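You operate a simulated robot arm through the tools that you are given. There is no shell and no other tool.

You are at the controls of a simulated robot arm. One attempt, no reset.

TASK
Put things in order on the long counter top. At the end: the green pouch stands where the silver spot lamp stood; the silver spot lamp from the long counter top stands where the yellow night lamp stood; the yellow night lamp stands where the grey adaptor stood; the grey adaptor stands on top of the teal bulb sleeve (marked "15 W"); whatever was shut is shut again. Leave all else as you found it, and nothing knocked over.
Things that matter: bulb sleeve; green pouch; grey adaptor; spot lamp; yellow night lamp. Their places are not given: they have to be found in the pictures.

The check looks at the end state, three seconds after you hand in, the way a careful person would. Anything else that was tipped, shoved, dropped, spilled or broken makes it a failure.

THE ROBOT
A 6-joint arm with a two-finger gripper, fixed in place. Base frame: the origin is at the foot of the arm, x ahead of it, y to its left, z up; the work surface is at about z = 0. Readings come in m, rad, newtons and seconds.
With the tool pointing down near the work surface it reaches from about 0.18 to 0.48 m from the base axis. Its first joint turns from -1.152 to 1.152 rad. Payload 1.76 kg.
The tool frame sits at the grasp point between the pads (the TCP): z along the fingers, y along the line on which they close. The tips reach 0.029 m beyond it. The gripper opens to 0.082 m; its body begins 0.058 m behind the TCP.
Orientation is that of the tool frame in the base frame, as a unit quaternion [x, y, z, w]. With the fingers straight down and closing along the base's y, the tool's x points along the base's -x, its y along +y and its z along -z.

THE INTERFACE
- The arm moves only by the tool drive_tool. Its argument "steps" is a list of rows, each an object of numbers (a shift or turn left out is 0, a gripper value left out holds the last): "gripper": the closure, from 0 (fully open) to 1 (shut); "x", "y", "z": the shift along the tool's x, y, z in m; "ax", "ay", "az": the turn, a rotation vector about the tool's x, y, z in rad. In form: [{"gripper": .., "x": .., "y": .., "z": .., "ax": .., "ay": .., "az": ..}, ...]. A call has 1 to 20 rows; each row shifts and turns the commanded pose from where the row before left it, along the tool's axes as they then stand. A row lasts 0.2 s, in which the tool goes at most 0.05 m and 0.15 rad; a call with a longer step from one row to the next is refused whole, and so is a gripper value outside its range. Where a pose cannot be reached the arm comes as near as it can. A force on the tool above 40 N (or 10 N above the force at the start of the call, whichever is more), or a blocked arm, ends the call early, and 0.2 s more pass. Each finger travels about 0.2035 m/s and halts on what it meets, pressing with about 29 N; the grip force reading is that of the motor and also rises with nothing between the fingers. The clock runs only during rows and for 0.2 s after the last one: add rows that do not move to give the fingers time. The reply holds the time, the measured pose of the TCP, the force on the tool along the base axes, the opening and the grip force, in the units named above and with some noise, with the torque about the TCP (base axes, N m) and any sound that the robot's microphone picked up.
- Cameras (640 x 400 px; columns grow to the right, rows downward): "scene" is fixed at [0.0448, 0.3342, 0.4066]; the picture's right is [-0.84, -0.54, 0.00], its down [-0.39, 0.60, -0.70] and it looks along [0.38, -0.58, -0.72] (base axes); focal length 214 px, centre (320, 200). "wrist" rides on the gripper at [0.079, 0.004, -0.09] in the tool frame; the picture's right is [-0.05, 1.00, 0.00], its down [-0.71, -0.04, -0.71] and it looks along [-0.71, -0.04, 0.71] (tool axes); focal length 256 px, centre (320, 200).
- camera(camera): a new picture of that camera. No time passes.
- locate(camera, pixels): for up to 12 pixels [column, row] of the newest picture of that camera ("zoom" is the newest enlarged one), the place [x, y, z] in the base frame of the surface seen there, good to about 0.003 m. No time passes.
- inspect(camera, box): a new picture of the part [left, top, right, bottom] of that camera's present view, enlarged. No time passes.
- finish_job(): hands the job in; it is judged then, once.

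Open the gripper and draw the arm clear of the work before you hand the job in, unless the task says otherwise.

The tools are called after "Request:" as a command line: name --argument value ..., lists and objects as JSON in quotes. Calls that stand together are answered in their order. drive_tool: Moves the arm, as the interface text tells. Its arguments: {"type":"object","properties":{"steps":{"type":"array","items":{"type":"object","properties":{"gripper":{"type":"number"},"x":{"type":"number"},"y":{"type":"number"},"z":{"type":"number"},"ax":{"type":"number"},"ay":{"type":"number"},"az":{"type":"number"}}}}},"required":["steps"]} The other tools are called the same way: camera (camera) takes a picture; locate (camera, pixels) gives the place of the surface under pixels of a picture; inspect (camera, box) takes an enlarged picture of a part of a camera's view; finish_job () hands the job in.

At the start:

```text
t: 0.0
tcp_pos: [0.3138, 0.123, 0.2377]
tcp_rot: [0.0, 1.0, 0.0, 0.001]
contact_force: [0.2, -0.4, -0.2]
wrist_torque: [-0.01, 0.0, -0.01]
grip_width: 0.0821
gripper_force: 0.0
```

scene: 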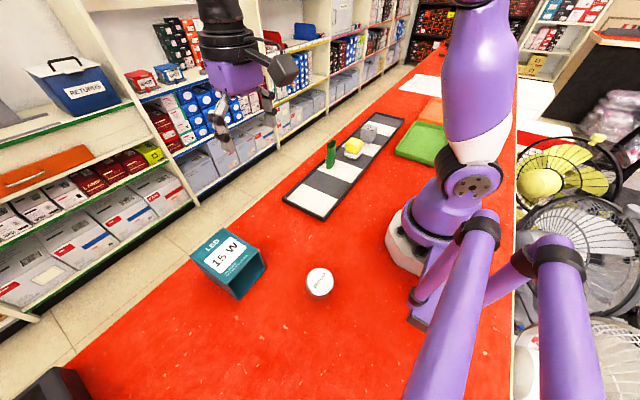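
wrist: 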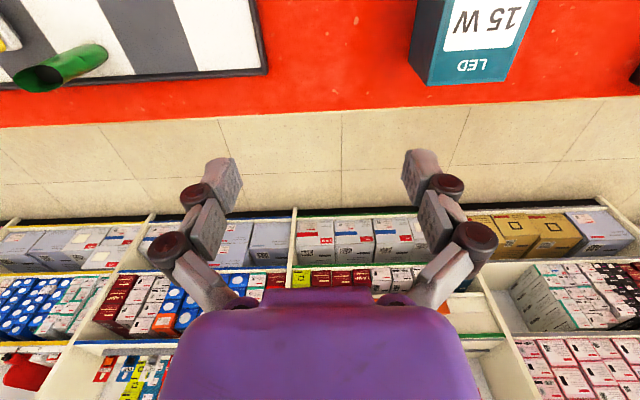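

I'll start with enlarged views of the counter: the mat with items around (350,160), the teal sleeve at (228,262) and the white round thing at (319,282).

Request:
inspect --camera "scene" --box '[270, 90, 450, 220]'

Request:
inspect --camera "scene" --box '[170, 210, 370, 335]'

Request:
inspect --camera "scene" --box '[0, 300, 200, 400]'

Request:
camera --camera "wrist"

```text
3.08 times, centred on (360, 155) of scene
```

zoom: 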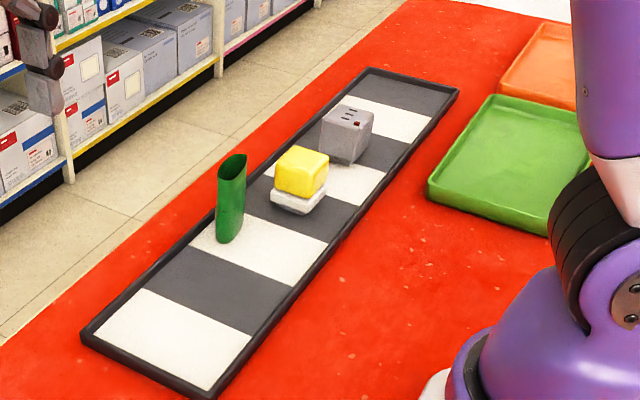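

```text
3.20 times, centred on (270, 272) of scene
```

zoom: 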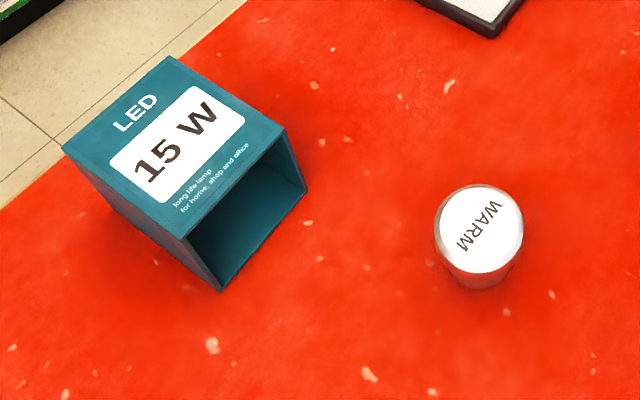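

```text
3.20 times, centred on (100, 350) of scene
```

zoom: 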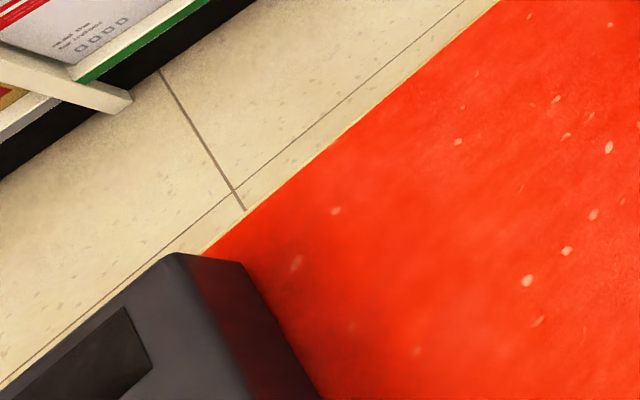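

```text
taken
```

wrist: 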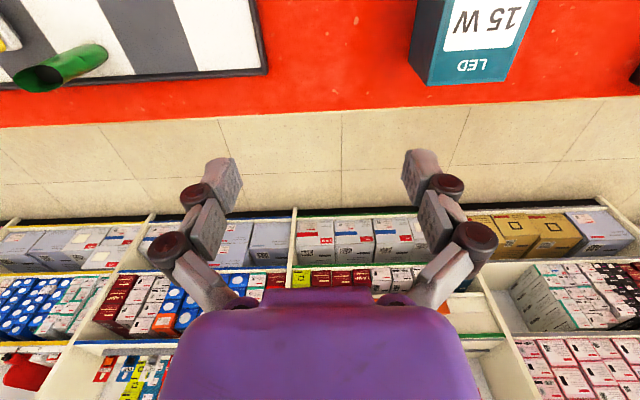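

The teal sleeve lies on its side with an opening, and the "WARM" disc could be the spot lamp's face. I'll measure the key pixels in the scene view.

Request:
locate --camera "scene" --pixels '[[319, 275], [319, 294], [307, 282], [332, 282], [330, 152], [328, 164], [354, 143], [354, 156], [369, 130], [362, 141], [283, 199], [324, 219]]'

Request:
locate --camera "scene" --pixels '[[222, 228], [190, 257], [229, 285], [259, 250], [239, 299], [265, 268], [250, 272], [404, 119], [375, 111], [440, 185], [60, 385], [430, 140]]'

Request:
camera --camera "scene"

```text
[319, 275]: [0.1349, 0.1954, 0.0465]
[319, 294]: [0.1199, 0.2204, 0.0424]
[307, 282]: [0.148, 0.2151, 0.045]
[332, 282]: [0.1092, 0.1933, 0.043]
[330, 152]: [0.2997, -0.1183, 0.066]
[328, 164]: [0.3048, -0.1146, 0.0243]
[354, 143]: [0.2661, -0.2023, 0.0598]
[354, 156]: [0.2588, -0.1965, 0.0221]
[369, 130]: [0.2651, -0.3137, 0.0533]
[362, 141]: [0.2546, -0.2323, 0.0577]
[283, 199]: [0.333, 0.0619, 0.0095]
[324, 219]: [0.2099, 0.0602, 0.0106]
```

```text
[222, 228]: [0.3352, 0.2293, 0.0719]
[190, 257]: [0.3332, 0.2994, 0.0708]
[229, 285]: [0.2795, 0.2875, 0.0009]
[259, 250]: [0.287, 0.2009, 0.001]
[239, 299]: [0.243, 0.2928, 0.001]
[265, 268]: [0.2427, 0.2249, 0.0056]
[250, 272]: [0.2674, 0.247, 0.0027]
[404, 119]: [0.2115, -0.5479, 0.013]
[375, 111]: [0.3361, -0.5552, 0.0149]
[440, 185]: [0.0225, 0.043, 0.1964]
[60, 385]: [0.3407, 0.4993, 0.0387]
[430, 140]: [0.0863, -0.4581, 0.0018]
```

```text
taken
```

scene: 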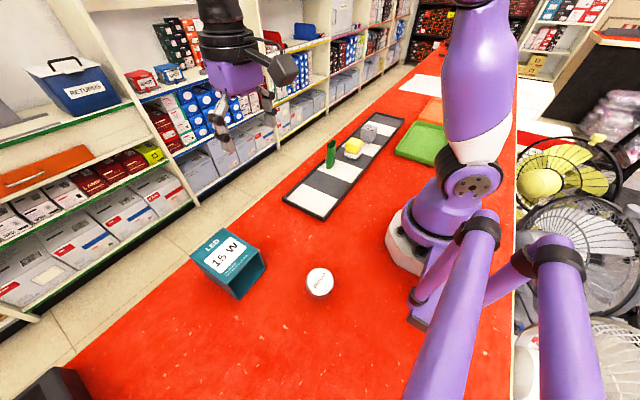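

The scene fix gives the lamp-like disc at about (0.13, 0.205), the pouch at (0.30, -0.117), the yellow lamp at (0.26, -0.20), the adaptor at (0.265, -0.31) and the sleeve top at about z = 0.072. I'll fly high across to above the mat to look closely with the wrist camera.

Request:
drive_tool --steps '[{"gripper": 0, "x": 0.02, "y": -0.04}, {"x": 0.02, "y": -0.04}, {"x": 0.02, "y": -0.04}, {"x": 0.02, "y": -0.04}, {"x": 0.02, "y": -0.04}, {"y": -0.04}, {"y": -0.04}, {"y": -0.04}, {}]'

Request:
camera --camera "wrist"

Request:
camera --camera "scene"

```text
t: 2.0
tcp_pos: [0.2136, -0.1975, 0.2369]
tcp_rot: [0.0, 1.0, 0.001, 0.0]
contact_force: [-0.3, -0.2, 0.3]
wrist_torque: [-0.01, 0.0, -0.02]
grip_width: 0.0822
gripper_force: 0.0
```

```text
taken
```

wrist: 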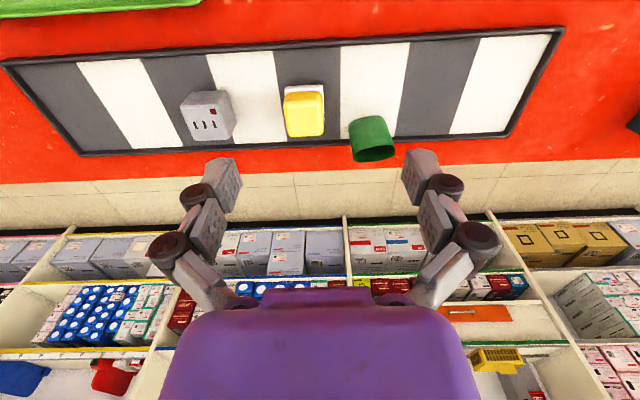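

```text
taken
```

scene: 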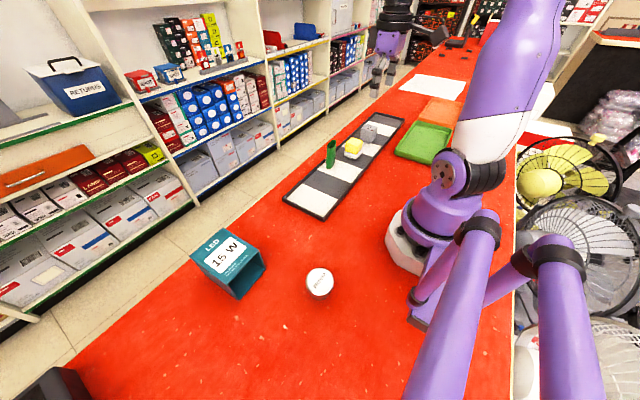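

The mat with adaptor (208,115), yellow lamp (303,110) and pouch (371,140) is in full view. I'll enlarge it for details.

Request:
inspect --camera "wrist" --box '[150, 50, 310, 170]'

Request:
inspect --camera "wrist" --box '[260, 60, 420, 180]'

Request:
locate --camera "wrist" --pixels '[[181, 100], [226, 91], [190, 140], [234, 132], [182, 110], [218, 105], [286, 95], [322, 92], [290, 136], [324, 133], [288, 87], [303, 110]]'

Request:
locate --camera "wrist" --pixels '[[350, 125], [388, 118], [371, 115], [353, 155], [395, 150], [372, 140], [374, 155], [374, 148], [3, 65], [78, 155], [565, 28], [508, 135]]'

```text
3.33 times, centred on (230, 110) of wrist
```

zoom: 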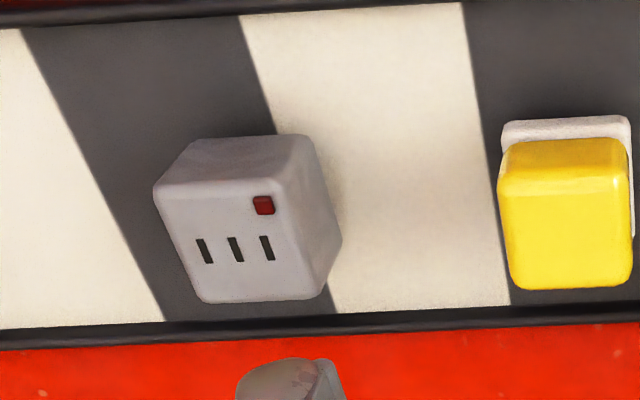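

```text
3.33 times, centred on (340, 120) of wrist
```

zoom: 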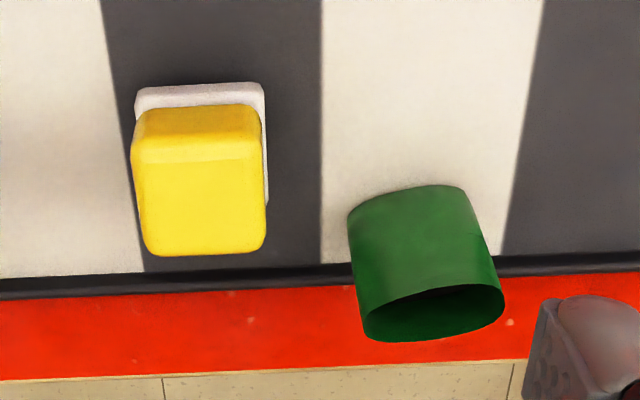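

```text
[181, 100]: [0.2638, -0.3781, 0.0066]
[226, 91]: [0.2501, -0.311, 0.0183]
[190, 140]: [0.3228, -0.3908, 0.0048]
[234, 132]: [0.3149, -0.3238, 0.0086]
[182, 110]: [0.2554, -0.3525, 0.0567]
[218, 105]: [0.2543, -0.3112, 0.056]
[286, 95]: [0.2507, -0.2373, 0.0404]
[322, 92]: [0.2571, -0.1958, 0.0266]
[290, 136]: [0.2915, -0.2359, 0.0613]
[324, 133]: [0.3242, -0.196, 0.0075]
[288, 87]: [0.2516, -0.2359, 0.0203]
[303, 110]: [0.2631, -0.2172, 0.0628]
```

```text
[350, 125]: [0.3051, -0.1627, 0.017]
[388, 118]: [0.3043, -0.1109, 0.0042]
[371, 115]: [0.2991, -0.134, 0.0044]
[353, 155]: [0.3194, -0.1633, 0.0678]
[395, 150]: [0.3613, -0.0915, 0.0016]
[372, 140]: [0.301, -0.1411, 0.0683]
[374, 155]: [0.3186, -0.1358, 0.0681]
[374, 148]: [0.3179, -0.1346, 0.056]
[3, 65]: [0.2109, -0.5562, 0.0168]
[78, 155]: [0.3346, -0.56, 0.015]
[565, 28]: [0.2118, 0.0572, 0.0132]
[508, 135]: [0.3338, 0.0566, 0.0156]
```

Objects identified: adaptor with slots and a red switch on top, yellow lamp on a white foot, open-topped green pouch. I'll move closer over the adaptor for accurate measures.

Request:
drive_tool --steps '[{"x": -0.02, "y": -0.025, "z": 0.01}, {"x": -0.02, "y": -0.025, "z": 0.01}, {"x": -0.02, "y": -0.025, "z": 0.01}, {"z": 0.01}, {}]'

Request:
camera --camera "wrist"

Request:
inspect --camera "wrist" --box '[180, 0, 360, 120]'

```text
t: 3.2
tcp_pos: [0.274, -0.2731, 0.1973]
tcp_rot: [0.0, 1.0, 0.0, 0.0]
contact_force: [1.1, 0.1, -0.4]
wrist_torque: [0.01, 0.03, 0.02]
grip_width: 0.0819
gripper_force: 0.0
```

```text
taken
```

wrist: 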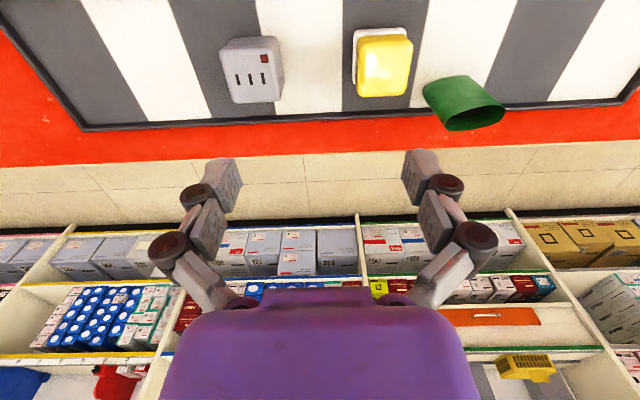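

```text
3.33 times, centred on (270, 60) of wrist
```

zoom: 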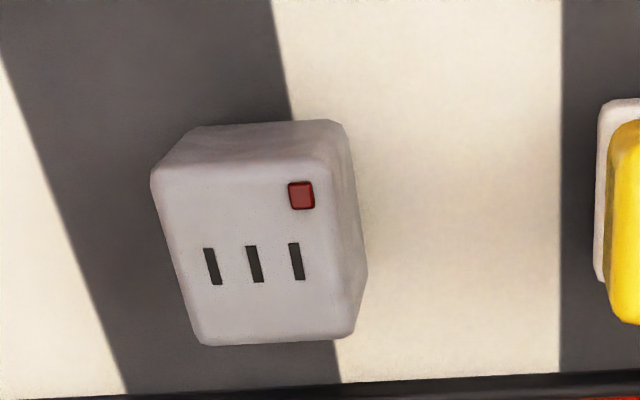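

Request:
locate --camera "zoom" --pixels '[[158, 178], [325, 168], [205, 338], [350, 332], [190, 132], [335, 124], [363, 270], [250, 145], [240, 250], [180, 260], [340, 250], [275, 335]]'

Request:
inspect --camera "wrist" --box '[330, 0, 520, 140]'

```text
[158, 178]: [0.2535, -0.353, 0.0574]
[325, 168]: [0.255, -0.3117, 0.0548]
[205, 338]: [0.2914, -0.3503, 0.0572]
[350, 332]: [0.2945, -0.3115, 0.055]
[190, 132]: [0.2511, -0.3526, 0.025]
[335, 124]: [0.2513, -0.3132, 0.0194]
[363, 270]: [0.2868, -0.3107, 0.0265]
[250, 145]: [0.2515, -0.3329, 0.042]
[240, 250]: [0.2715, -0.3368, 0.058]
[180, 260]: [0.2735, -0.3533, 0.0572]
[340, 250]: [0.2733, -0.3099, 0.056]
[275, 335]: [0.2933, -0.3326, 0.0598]
```

```text
2.86 times, centred on (425, 70) of wrist
```

zoom: 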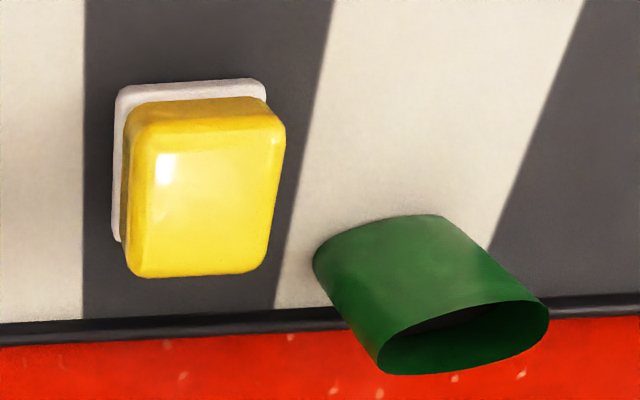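

The adaptor is axis-aligned, centred at about (0.273, -0.332), about 0.044 square, top at 0.057. Now the same for the yellow lamp and pouch.

Request:
locate --camera "zoom" --pixels '[[120, 95], [260, 85], [118, 235], [190, 86], [116, 170], [265, 95], [140, 130], [280, 130], [140, 268], [255, 265], [200, 200], [200, 272]]'

Request:
locate --camera "zoom" --pixels '[[316, 260], [430, 216], [350, 230], [480, 250], [382, 355], [545, 305], [460, 310], [470, 365], [382, 370], [530, 300], [450, 340], [400, 280]]'

```text
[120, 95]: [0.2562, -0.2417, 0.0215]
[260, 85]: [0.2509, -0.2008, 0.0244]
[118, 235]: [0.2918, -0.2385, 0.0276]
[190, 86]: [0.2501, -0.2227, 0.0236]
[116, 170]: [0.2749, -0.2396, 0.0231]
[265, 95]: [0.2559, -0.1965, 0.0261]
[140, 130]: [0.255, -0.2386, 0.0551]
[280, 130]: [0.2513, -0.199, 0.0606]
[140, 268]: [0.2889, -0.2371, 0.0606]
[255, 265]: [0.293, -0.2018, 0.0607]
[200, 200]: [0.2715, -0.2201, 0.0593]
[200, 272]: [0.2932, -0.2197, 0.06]
```

```text
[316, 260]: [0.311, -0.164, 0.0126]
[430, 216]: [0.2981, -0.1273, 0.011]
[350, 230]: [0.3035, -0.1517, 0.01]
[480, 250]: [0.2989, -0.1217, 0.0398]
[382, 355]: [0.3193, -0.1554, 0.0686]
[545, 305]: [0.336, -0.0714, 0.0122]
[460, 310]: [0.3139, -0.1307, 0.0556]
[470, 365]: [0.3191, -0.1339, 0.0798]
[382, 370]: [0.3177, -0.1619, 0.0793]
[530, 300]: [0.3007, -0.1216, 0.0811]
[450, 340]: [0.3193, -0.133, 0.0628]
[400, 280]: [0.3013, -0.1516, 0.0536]
```

Yellow lamp foot centre ≈ (0.272, -0.219), top 0.060; pouch centre ≈ (0.309, -0.140), top ≈ 0.08, long axis about along y. Before grasping anything I'll fly over to view the sleeve and the lamp.

Request:
drive_tool --steps '[{"z": -0.03}, {"z": -0.03, "y": 0.03}, {"y": 0.045, "x": 0.005}, {"y": 0.045, "x": 0.005}, {"y": 0.045, "x": 0.005}, {"y": 0.045, "x": 0.005}, {"y": 0.045, "x": 0.005}, {"y": 0.045, "x": 0.005}, {"y": 0.045, "x": 0.005}, {"y": 0.045}, {"y": 0.045}, {"y": 0.03}, {}]'

Request:
camera --camera "wrist"

Request:
camera --camera "scene"

```text
t: 6.0
tcp_pos: [0.2403, 0.193, 0.2565]
tcp_rot: [0.001, 1.0, 0.0, 0.0]
contact_force: [0.4, 0.0, 0.3]
wrist_torque: [-0.01, 0.0, 0.01]
grip_width: 0.0819
gripper_force: 0.0
```

```text
taken
```

wrist: 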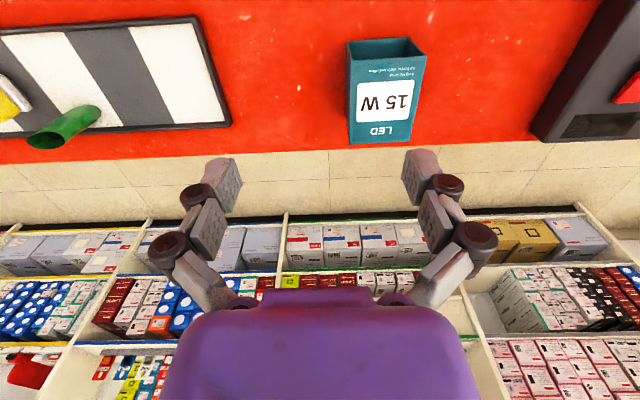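

```text
taken
```

scene: 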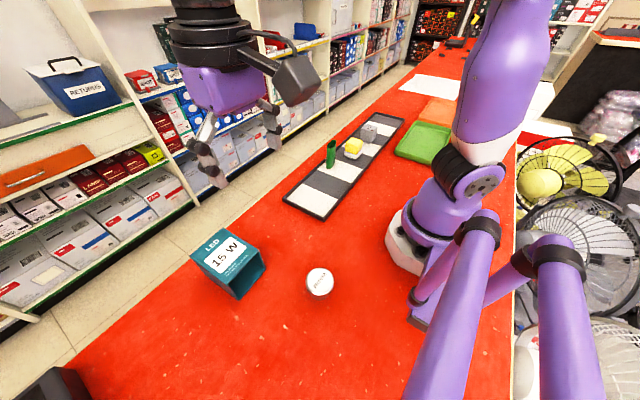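

The sleeve shows at (385,95) with its opening toward the base. I'll enlarge it and the dark box on the right.

Request:
inspect --camera "wrist" --box '[320, 20, 470, 160]'

Request:
locate --camera "zoom" --pixels '[[120, 80], [445, 75], [120, 160], [450, 150], [130, 515], [425, 525], [200, 480], [300, 300], [160, 200], [420, 170], [400, 480], [280, 110]]'

Request:
inspect --camera "wrist" --box '[500, 0, 640, 160]'

```text
2.86 times, centred on (395, 90) of wrist
```

zoom: 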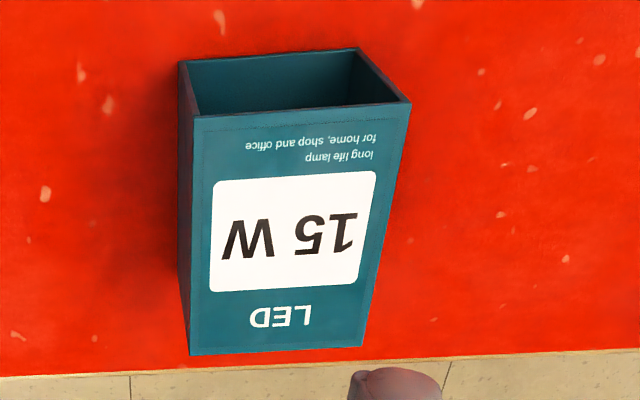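

```text
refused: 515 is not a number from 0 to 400
```

```text
2.50 times, centred on (570, 80) of wrist
```

zoom: 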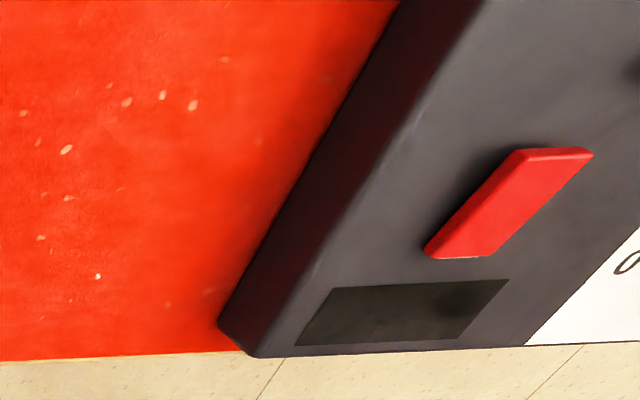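

The sleeve is open toward the base side and empty inside as far as visible. I'll re-enlarge and measure its top face corners.

Request:
inspect --camera "wrist" --box '[320, 20, 470, 160]'

Request:
locate --camera "zoom" --pixels '[[197, 120], [405, 108], [192, 350], [360, 342], [300, 250], [290, 117], [280, 345], [200, 240], [380, 240], [187, 70], [355, 52], [280, 80]]'

```text
2.86 times, centred on (395, 90) of wrist
```

zoom: 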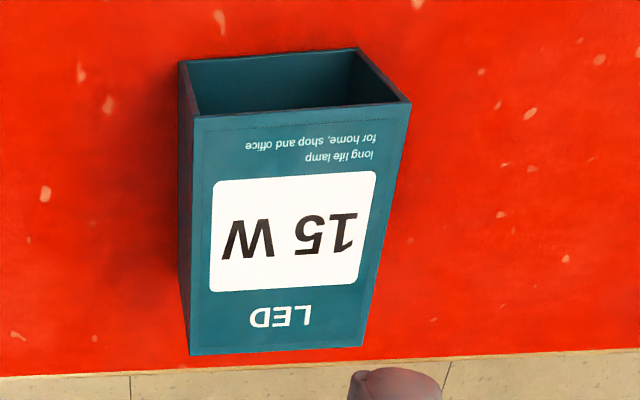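

```text
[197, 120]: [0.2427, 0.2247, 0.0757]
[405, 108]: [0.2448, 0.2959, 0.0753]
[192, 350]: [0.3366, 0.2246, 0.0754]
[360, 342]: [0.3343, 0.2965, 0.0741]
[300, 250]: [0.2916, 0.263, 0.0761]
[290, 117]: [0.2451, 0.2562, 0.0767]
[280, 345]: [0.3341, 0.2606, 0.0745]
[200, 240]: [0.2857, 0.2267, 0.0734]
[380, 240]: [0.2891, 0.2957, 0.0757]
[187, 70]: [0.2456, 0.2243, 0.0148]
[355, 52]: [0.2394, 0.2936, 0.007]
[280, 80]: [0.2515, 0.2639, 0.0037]
```

Sleeve: x 0.243–0.337, y 0.224–0.297, top z ≈ 0.0755, axis-aligned, centre (0.290, 0.260). Now I'll yaw the tool outward and move nearer the "WARM" lamp to see it.

Request:
drive_tool --steps '[{"az": -0.145}, {"az": -0.145}, {"az": -0.145}, {"az": -0.145}, {"az": -0.145}, {"az": -0.145}, {"az": -0.13}, {"x": 0.024, "y": 0.033}, {"x": 0.023, "y": 0.033}, {"x": 0.023, "y": 0.032}, {}]'

Request:
camera --camera "wrist"

Request:
camera --camera "scene"

```text
t: 8.4
tcp_pos: [0.118, 0.1864, 0.2575]
tcp_rot: [-0.479, 0.878, 0.001, 0.001]
contact_force: [0.3, -0.8, 0.8]
wrist_torque: [0.02, 0.06, -0.01]
grip_width: 0.0821
gripper_force: 0.1
```

```text
taken
```

wrist: 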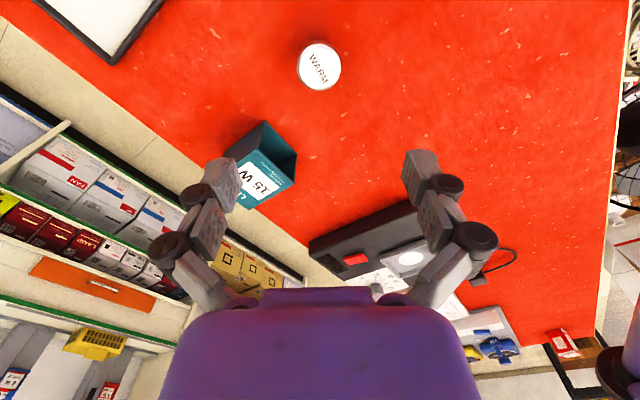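

```text
taken
```

scene: 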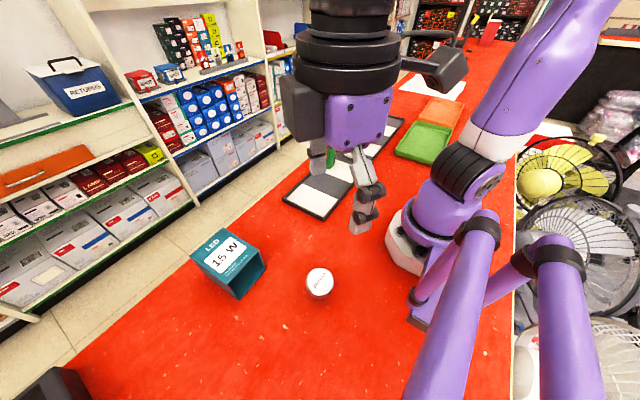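

The lamp shows at (319,66) in the wrist view. I'll enlarge it, and also the area behind the till near (420,260) for look-alikes.

Request:
inspect --camera "wrist" --box '[270, 20, 370, 110]'

Request:
locate --camera "zoom" --pixels '[[320, 155], [320, 90], [200, 200], [442, 200], [320, 318], [240, 120], [400, 110], [235, 290], [410, 290], [320, 220], [300, 75], [350, 80]]'

Request:
inspect --camera "wrist" --box '[300, 180, 640, 400]'

```text
4.44 times, centred on (320, 65) of wrist
```

zoom: 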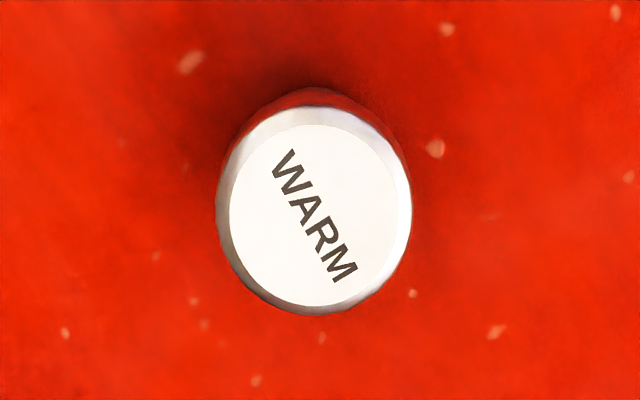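

```text
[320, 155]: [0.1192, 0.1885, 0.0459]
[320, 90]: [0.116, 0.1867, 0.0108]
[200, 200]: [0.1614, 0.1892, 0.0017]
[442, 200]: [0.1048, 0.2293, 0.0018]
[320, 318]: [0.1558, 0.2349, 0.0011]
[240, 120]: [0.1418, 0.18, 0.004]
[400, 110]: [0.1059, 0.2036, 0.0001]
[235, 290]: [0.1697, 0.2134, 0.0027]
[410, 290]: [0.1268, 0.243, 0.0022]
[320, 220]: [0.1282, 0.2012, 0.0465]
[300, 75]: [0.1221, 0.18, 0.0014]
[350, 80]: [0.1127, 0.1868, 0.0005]
```

```text
1.82 times, centred on (470, 290) of wrist
```

zoom: 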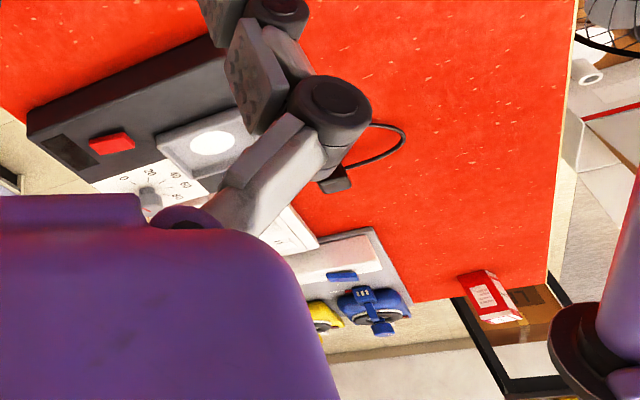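

The disc "WARM" with a silver rim is the spot lamp; I need its side shape. I'll enlarge it from the scene camera and probe its heights.

Request:
inspect --camera "scene" --box '[290, 255, 350, 310]'

Request:
locate --camera "zoom" --pixels '[[320, 100], [320, 160], [320, 250], [240, 200], [400, 200], [320, 285], [320, 305], [280, 310], [360, 310], [320, 325], [250, 290], [390, 290]]'

```text
7.27 times, centred on (320, 282) of scene
```

zoom: 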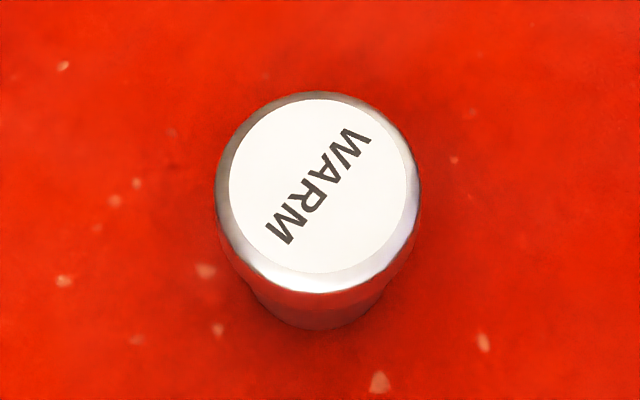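

```text
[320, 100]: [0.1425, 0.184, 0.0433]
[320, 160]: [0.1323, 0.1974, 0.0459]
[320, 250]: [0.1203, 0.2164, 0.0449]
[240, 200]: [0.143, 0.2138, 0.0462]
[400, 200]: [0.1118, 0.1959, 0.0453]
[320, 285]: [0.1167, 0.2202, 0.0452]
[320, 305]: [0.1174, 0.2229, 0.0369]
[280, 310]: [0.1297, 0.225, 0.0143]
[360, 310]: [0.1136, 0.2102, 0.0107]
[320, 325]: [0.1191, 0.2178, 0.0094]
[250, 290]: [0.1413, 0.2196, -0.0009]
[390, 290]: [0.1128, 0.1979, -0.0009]
```

The lamp is a face-up reflector: rim radius ≈ 0.0225 at z ≈ 0.037–0.046, narrower below, centre ≈ (0.1285, 0.2015). Plan: adaptor → sleeve, yellow lamp → adaptor spot, spot lamp → yellow spot, pouch → spot lamp place. I start back toward the adaptor, backing outward and un-yawing first.

Request:
drive_tool --steps '[{"x": -0.03}, {"x": -0.03}, {"x": -0.03}, {"az": 0.145}, {"az": 0.145}, {"az": 0.145}, {"az": 0.145}, {"az": 0.145}, {"az": 0.145}, {"az": 0.13}, {"gripper": 0.2}, {}]'

```text
t: 11.0
tcp_pos: [0.1658, 0.2627, 0.2572]
tcp_rot: [0.0, 1.0, 0.0, -0.001]
contact_force: [0.0, -0.9, 0.9]
wrist_torque: [0.06, -0.01, -0.04]
grip_width: 0.0654
gripper_force: 0.1
```

Opening reads 0.065 at closure 0.2, yaw is back to zero. Now I fly to above the adaptor at (0.273, -0.332).

Request:
drive_tool --steps '[{"x": -0.00765, "y": -0.0425}, {"x": -0.00765, "y": -0.0425}, {"x": -0.00765, "y": -0.0425}, {"x": -0.00765, "y": -0.0425}, {"x": -0.00765, "y": -0.0425}, {"x": -0.00765, "y": -0.0425}, {"x": -0.00765, "y": -0.0425}, {"x": -0.00765, "y": -0.0425}, {"x": -0.00765, "y": -0.0425}, {"x": -0.00765, "y": -0.0425}, {"x": -0.00765, "y": -0.0425}, {"x": -0.00765, "y": -0.0425}, {"x": -0.00765, "y": -0.0425}, {"x": -0.00765, "y": -0.0425}, {"z": 0.04}, {"z": 0.04}, {}]'

Request:
camera --camera "wrist"

Request:
camera --camera "scene"

```text
t: 14.6
tcp_pos: [0.2655, -0.325, 0.1709]
tcp_rot: [-0.001, 1.0, 0.001, 0.0]
contact_force: [0.3, 0.2, 0.3]
wrist_torque: [0.0, 0.01, -0.02]
grip_width: 0.0657
gripper_force: 0.0
out of reach, approached as far as the arm can: row 14
```

```text
taken
```

wrist: 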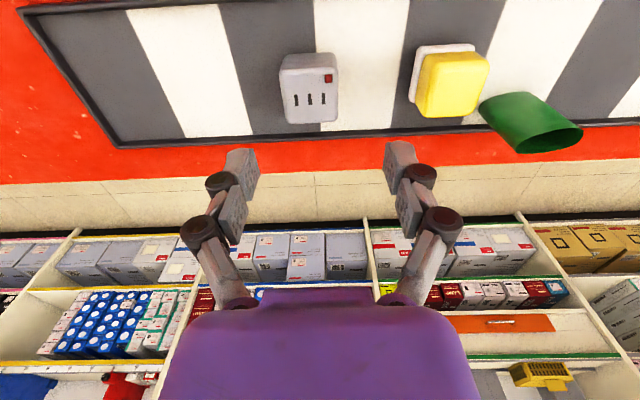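

```text
taken
```

scene: 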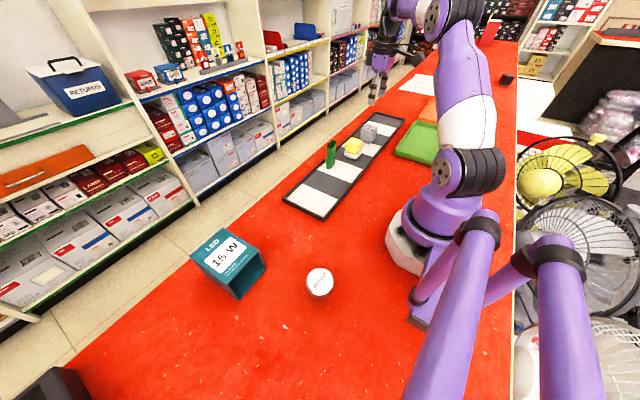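

Height limited the reach slightly, so the tool is at (0.2655, -0.325, 0.171). I'll correct toward (0.273, -0.332) while descending to z ≈ 0.12.

Request:
drive_tool --steps '[{"z": 0.025}, {"x": -0.0075, "y": -0.007, "z": 0.025}, {}]'

Request:
camera --camera "wrist"

```text
t: 15.4
tcp_pos: [0.2733, -0.3303, 0.1209]
tcp_rot: [-0.001, 1.0, 0.0, 0.0]
contact_force: [-0.5, 0.2, -0.4]
wrist_torque: [0.05, -0.01, -0.05]
grip_width: 0.0657
gripper_force: 0.1
```

```text
taken
```

wrist: 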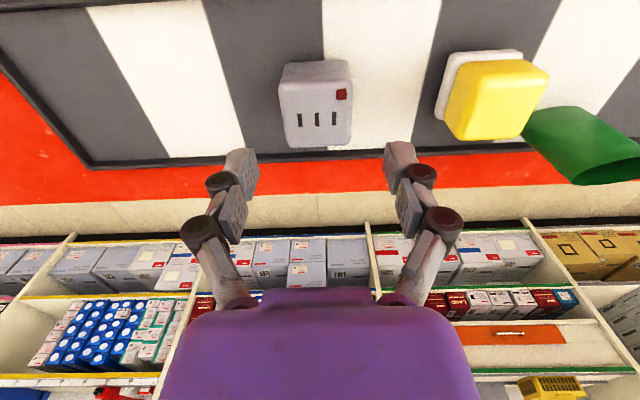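

The tool is at (0.2733, -0.3303, 0.121), adaptor at (316,105) between the finger columns 250–390. I'll re-measure it from this nearer view.

Request:
inspect --camera "wrist" --box '[250, 40, 410, 170]'

Request:
locate --camera "zoom" --pixels '[[132, 135], [390, 135], [155, 320], [395, 310], [265, 130], [270, 325], [140, 230], [395, 230], [250, 90], [270, 230]]'

Request:
locate --camera "wrist" --pixels '[[240, 155], [248, 180], [400, 150], [392, 175], [238, 220], [408, 215], [222, 180], [420, 175]]'

```text
3.08 times, centred on (330, 105) of wrist
```

zoom: 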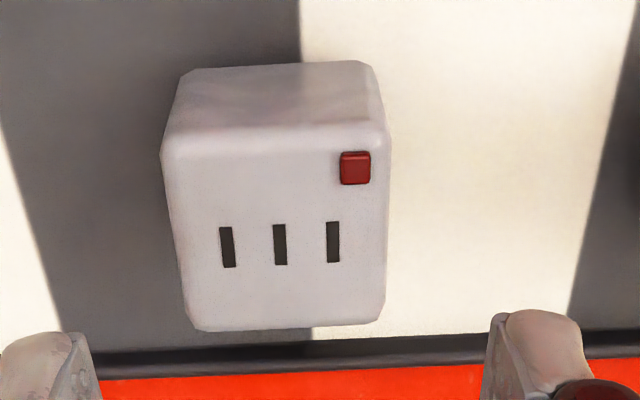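

```text
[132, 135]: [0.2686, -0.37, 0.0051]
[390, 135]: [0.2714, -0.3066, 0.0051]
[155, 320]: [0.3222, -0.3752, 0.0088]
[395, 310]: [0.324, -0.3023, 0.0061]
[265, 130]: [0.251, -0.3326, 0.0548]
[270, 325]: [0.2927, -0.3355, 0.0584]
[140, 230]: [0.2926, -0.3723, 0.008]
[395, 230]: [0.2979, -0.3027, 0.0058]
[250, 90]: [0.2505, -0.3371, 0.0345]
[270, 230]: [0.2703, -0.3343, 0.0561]
```

```text
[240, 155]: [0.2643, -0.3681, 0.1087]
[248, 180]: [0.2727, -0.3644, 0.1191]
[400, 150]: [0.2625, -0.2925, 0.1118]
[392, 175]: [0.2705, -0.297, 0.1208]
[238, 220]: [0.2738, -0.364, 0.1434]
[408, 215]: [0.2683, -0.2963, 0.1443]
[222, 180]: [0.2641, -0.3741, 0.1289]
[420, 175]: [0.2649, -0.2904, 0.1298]
```

Adaptor centre refined to (0.272, -0.3315). Descending to TCP z ≈ 0.042 with open fingers either side.

Request:
drive_tool --steps '[{"x": 0.001, "y": -0.001, "z": 0.025}, {"z": 0.025}, {"z": 0.02}, {"z": 0.009}, {}]'

Request:
camera --camera "wrist"

```text
t: 16.6
tcp_pos: [0.2718, -0.3319, 0.0424]
tcp_rot: [0.0, 1.0, 0.0, 0.0]
contact_force: [0.8, -0.6, -0.1]
wrist_torque: [-0.02, 0.0, 0.01]
grip_width: 0.0655
gripper_force: 0.1
```

```text
taken
```

wrist: 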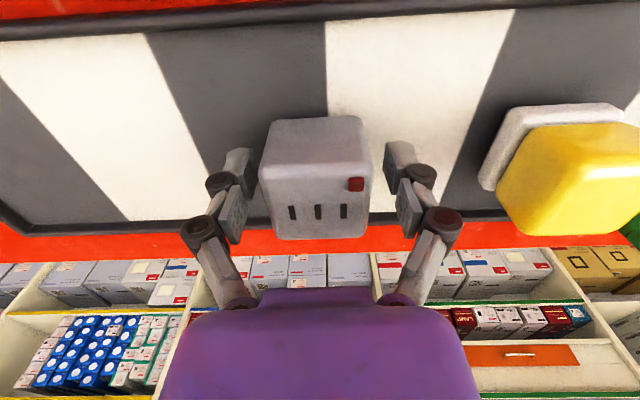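

The adaptor sits cleanly between the fingers. Closing now.

Request:
drive_tool --steps '[{"gripper": 0.4}, {"gripper": 0.6}, {"gripper": 0.8}, {"gripper": 1.0}, {}]'

```text
t: 17.8
tcp_pos: [0.2715, -0.3319, 0.0429]
tcp_rot: [0.0, 1.0, 0.0, 0.0]
contact_force: [-0.4, 0.0, 4.5]
wrist_torque: [0.07, 0.02, -0.01]
grip_width: 0.0453
gripper_force: 29.6
```

Grip holds at 0.0453 m width, 29.6 N. Lifting straight up slowly and checking.

Request:
drive_tool --steps '[{"z": -0.01}, {"z": -0.02}, {"z": -0.03}, {"z": -0.03}, {"z": -0.03}, {}]'

Request:
camera --camera "wrist"

Request:
camera --camera "scene"

```text
t: 19.2
tcp_pos: [0.2709, -0.3326, 0.1619]
tcp_rot: [0.0, 1.0, 0.0, 0.0]
contact_force: [-0.8, -0.2, 0.4]
wrist_torque: [0.0, -0.02, 0.0]
grip_width: 0.0
gripper_force: 28.4
```

```text
taken
```

wrist: 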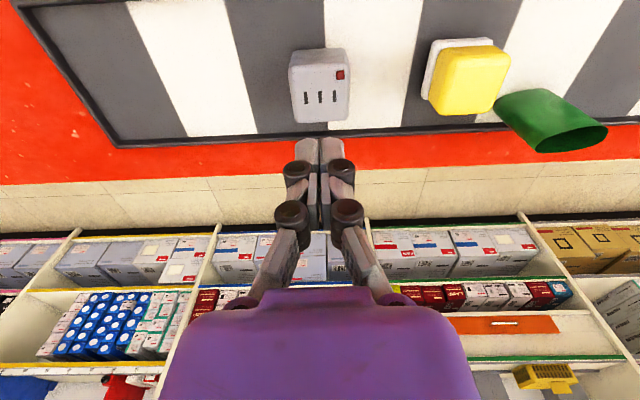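

```text
taken
```

scene: 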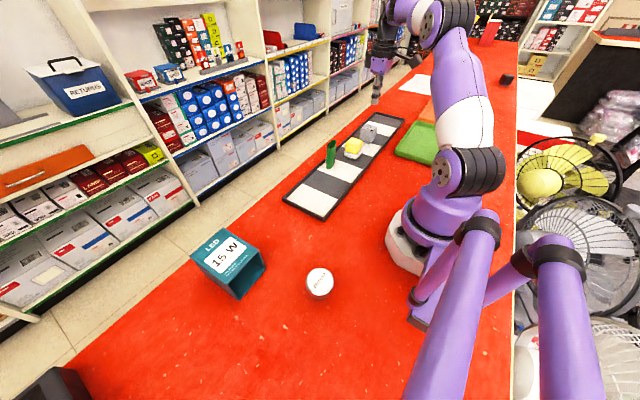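

The fingers slipped off: width reads 0 and the adaptor is still standing at (320,87) on the mat. I'll measure where it is now and look closely at its shape.

Request:
inspect --camera "wrist" --box '[260, 30, 380, 140]'

Request:
locate --camera "zoom" --pixels '[[165, 125], [395, 125], [185, 310], [395, 310], [280, 120], [290, 320], [180, 90], [380, 80], [410, 200], [290, 210], [170, 180], [400, 180]]'

Request:
inspect --camera "scene" --box '[335, 105, 405, 165]'

```text
3.64 times, centred on (320, 85) of wrist
```

zoom: 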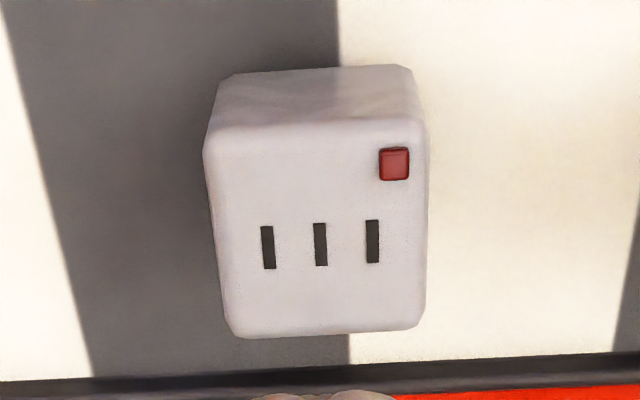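

```text
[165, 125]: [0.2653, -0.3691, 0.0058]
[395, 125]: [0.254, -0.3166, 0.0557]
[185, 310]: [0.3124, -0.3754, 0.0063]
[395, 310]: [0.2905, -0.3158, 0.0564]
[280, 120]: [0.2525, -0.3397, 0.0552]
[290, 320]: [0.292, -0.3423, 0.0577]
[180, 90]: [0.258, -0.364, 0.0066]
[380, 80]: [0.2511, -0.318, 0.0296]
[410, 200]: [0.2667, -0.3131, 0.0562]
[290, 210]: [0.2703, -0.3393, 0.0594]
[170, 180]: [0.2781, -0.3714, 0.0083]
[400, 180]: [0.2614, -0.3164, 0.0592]
```

```text
6.67 times, centred on (370, 135) of scene
```

zoom: 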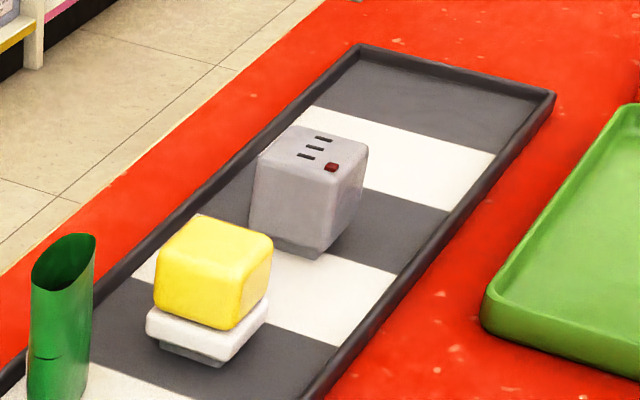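

The adaptor is unmoved at about (0.272, -0.3325); it sits on a small dark foot, body from roughly z 0.013 to 0.057. I'll reopen, go a bit deeper and re-grip, then lift in tiny steps watching the force.

Request:
drive_tool --steps '[{"gripper": 0.2, "x": -0.001}, {"z": 0.0}, {"z": 0.03}, {"z": 0.03}, {"z": 0.03}, {"z": 0.02}, {"z": 0.013}, {}]'

Request:
camera --camera "wrist"

```text
t: 21.0
tcp_pos: [0.2744, -0.3316, 0.0394]
tcp_rot: [0.0, 1.0, 0.0, 0.0]
contact_force: [0.3, -0.9, 0.7]
wrist_torque: [0.01, -0.02, -0.01]
grip_width: 0.0657
gripper_force: 0.0
```

```text
taken
```

wrist: 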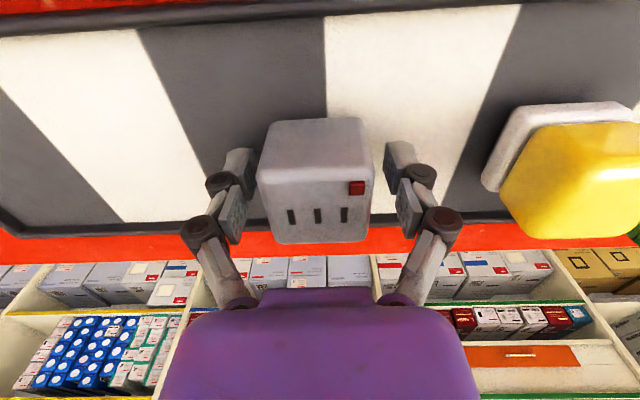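

Positioned around the adaptor at z 0.0394. Lowering 2 mm more and closing, then holding to read the force.

Request:
drive_tool --steps '[{"z": 0.002, "x": 0.001}, {"gripper": 0.4}, {"gripper": 0.7}, {"gripper": 1.0}, {}, {}]'

Request:
inspect --camera "wrist" --box '[190, 90, 450, 270]'

```text
t: 22.4
tcp_pos: [0.2722, -0.3317, 0.036]
tcp_rot: [0.0, 1.0, -0.001, -0.001]
contact_force: [-0.7, 0.5, 5.8]
wrist_torque: [-0.05, 0.01, -0.01]
grip_width: 0.045
gripper_force: 29.1
```

```text
2.22 times, centred on (320, 180) of wrist
```

zoom: 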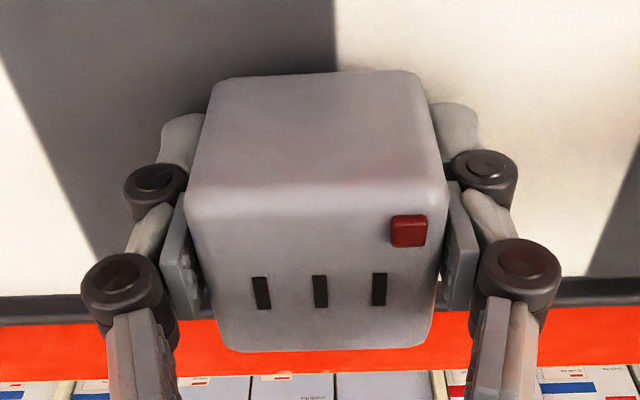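

Gripped at 0.045 m. I'll lift very slowly, 2 mm per row, and read the load.

Request:
drive_tool --steps '[{"z": -0.001}, {"z": -0.002}, {"z": -0.002}, {"z": -0.002}, {"z": -0.002}]'

Request:
inspect --camera "wrist" --box '[190, 90, 450, 270]'

```text
t: 23.6
tcp_pos: [0.2728, -0.3331, 0.0454]
tcp_rot: [0.001, 1.0, 0.0, 0.0]
contact_force: [-0.4, 0.2, 0.1]
wrist_torque: [0.03, 0.0, -0.01]
grip_width: 0.0452
gripper_force: 29.0
```

```text
2.22 times, centred on (320, 180) of wrist
```

zoom: 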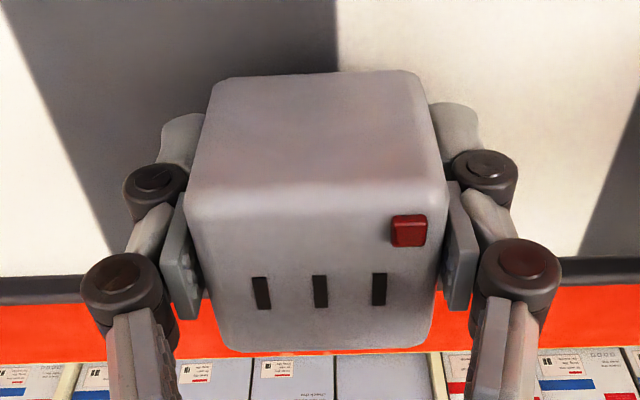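

It is rising with the gripper this time (relative view unchanged, width 0.045). I'll continue lifting gently and check the width.

Request:
drive_tool --steps '[{"z": -0.004}, {"z": -0.006}, {"z": -0.008}, {"z": -0.01}, {"z": -0.01}, {"z": -0.01}, {"z": -0.01}, {"z": -0.008}, {"z": -0.004}, {}]'

Request:
camera --camera "wrist"

```text
t: 25.8
tcp_pos: [0.2728, -0.3323, 0.1149]
tcp_rot: [0.0, 1.0, 0.0, 0.0]
contact_force: [1.2, 0.0, -1.2]
wrist_torque: [0.0, -0.01, -0.01]
grip_width: 0.0454
gripper_force: 29.3
```

```text
taken
```

wrist: 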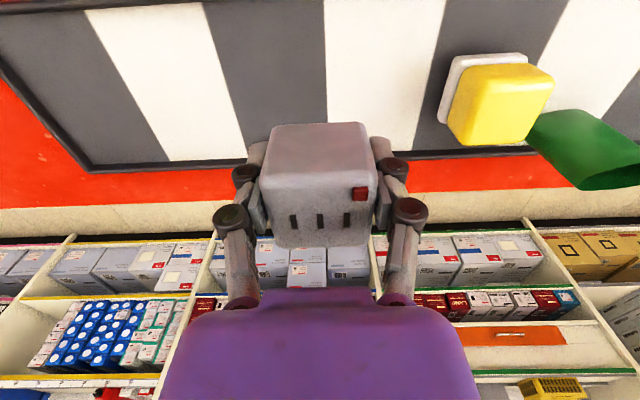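

Holding firmly, load about 1.2 N. I'll lift to z ≈ 0.165 and ferry it gently in +y toward the sleeve.

Request:
drive_tool --steps '[{"z": -0.005}, {"z": -0.01}, {"z": -0.015}, {"z": -0.015}, {"z": -0.005, "y": 0.005}, {"y": 0.01}, {"y": 0.015, "x": -0.001}, {"y": 0.02, "x": -0.001}, {"y": 0.022, "x": -0.001}, {"y": 0.024, "x": -0.001}, {"y": 0.024, "x": -0.001}, {"y": 0.024, "x": -0.001}, {"y": 0.024, "x": -0.001}, {"y": 0.024, "x": -0.001}, {"y": 0.024, "x": -0.001}, {"y": 0.024, "x": -0.001}, {"y": 0.02, "x": -0.001}, {"y": 0.015}, {"y": 0.01}, {"y": 0.005}]'

Request:
camera --camera "wrist"

```text
t: 30.0
tcp_pos: [0.2842, -0.0422, 0.1655]
tcp_rot: [0.0, 1.0, 0.001, 0.0]
contact_force: [0.2, -0.2, -0.6]
wrist_torque: [-0.01, 0.0, -0.02]
grip_width: 0.0451
gripper_force: 28.5
```

```text
taken
```

wrist: 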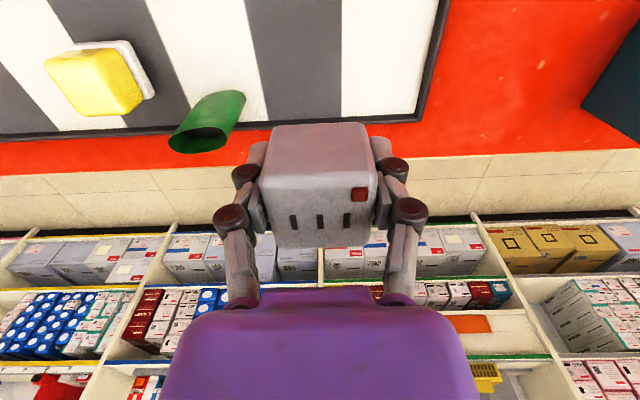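

Still gripped at 0.045. Continuing +0.302 m in y to above the sleeve centre (0.290, 0.260).

Request:
drive_tool --steps '[{"y": 0.005}, {"y": 0.01}, {"y": 0.015, "x": -0.001}, {"y": 0.02, "x": -0.001}, {"y": 0.022, "x": -0.001}, {"y": 0.024, "x": -0.001}, {"y": 0.024, "x": -0.001}, {"y": 0.024, "x": -0.001}, {"y": 0.024}, {"y": 0.024}, {"y": 0.024}, {"y": 0.024}, {"y": 0.022}, {"y": 0.018}, {"y": 0.012}, {"y": 0.007}, {"y": 0.003}, {}]'

Request:
camera --camera "wrist"

Request:
camera --camera "scene"

```text
t: 33.8
tcp_pos: [0.2907, 0.2606, 0.1657]
tcp_rot: [0.0, 1.0, 0.0, -0.001]
contact_force: [-0.2, 0.3, -0.7]
wrist_torque: [-0.02, -0.03, 0.01]
grip_width: 0.0452
gripper_force: 29.2
```

```text
taken
```

wrist: 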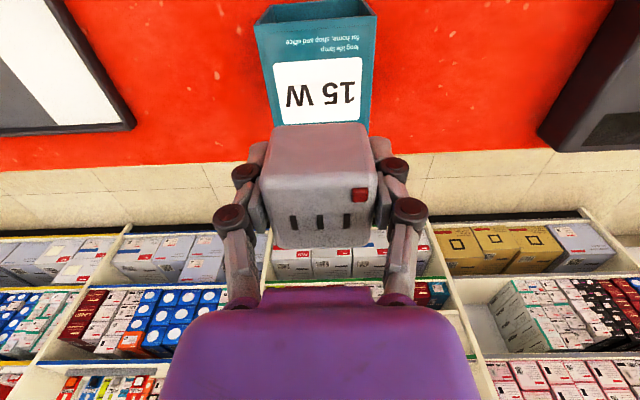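

```text
taken
```

scene: 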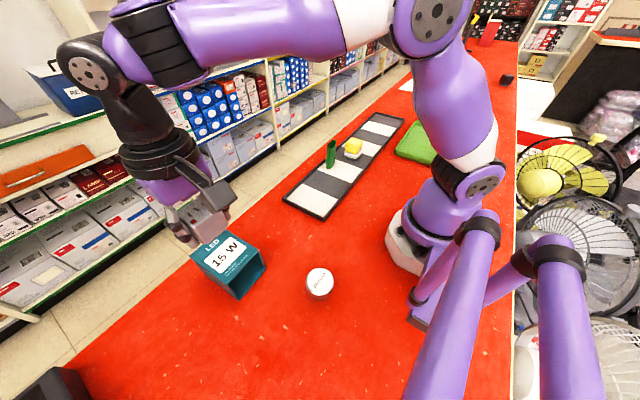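

The adaptor is right over the sleeve. Descending gently to z ≈ 0.112, then I'll feel for contact.

Request:
drive_tool --steps '[{"z": 0.005, "x": 0.0005}, {"z": 0.012}, {"z": 0.014}, {"z": 0.012}, {"z": 0.007}, {"z": 0.004}, {}]'

Request:
camera --camera "wrist"

Request:
inspect --camera "scene" --box '[150, 180, 290, 310]'

```text
t: 35.4
tcp_pos: [0.2896, 0.2601, 0.1109]
tcp_rot: [0.0, 1.0, 0.001, 0.001]
contact_force: [0.7, -0.7, 0.0]
wrist_torque: [0.03, -0.01, 0.0]
grip_width: 0.0453
gripper_force: 29.0
```

```text
taken
```

wrist: 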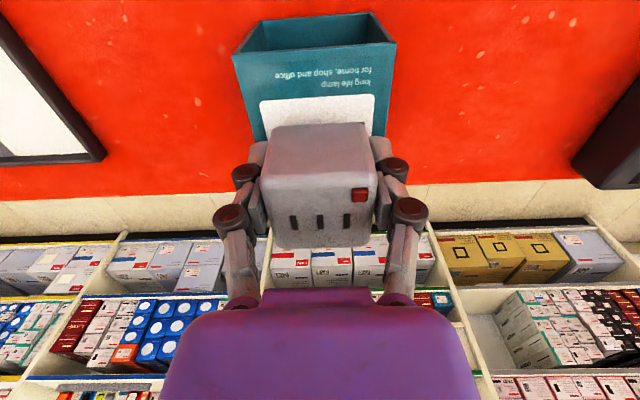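

```text
3.08 times, centred on (220, 245) of scene
```

zoom: 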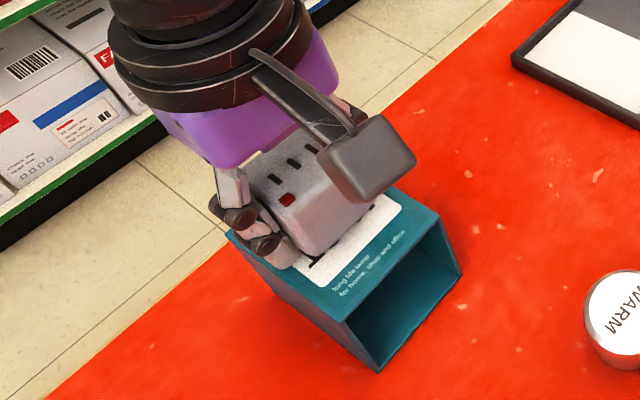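

Nothing touching yet (force 0). Lowering by 1 mm rows to feel the sleeve top.

Request:
drive_tool --steps '[{"z": 0.001}, {"z": 0.001}, {"z": 0.001}, {}]'

```text
t: 36.4
tcp_pos: [0.2902, 0.2599, 0.1085]
tcp_rot: [0.001, 1.0, 0.0, 0.001]
contact_force: [-0.2, -0.5, -2.1]
wrist_torque: [0.01, 0.0, -0.03]
grip_width: 0.0451
gripper_force: 29.4
```

Request:
drive_tool --steps '[{"z": 0.001}, {}]'

```text
t: 37.0
tcp_pos: [0.2901, 0.2608, 0.107]
tcp_rot: [0.0, 1.0, 0.0, 0.0]
contact_force: [-0.3, -0.1, -0.5]
wrist_torque: [-0.01, 0.02, -0.02]
grip_width: 0.0454
gripper_force: 29.3
```

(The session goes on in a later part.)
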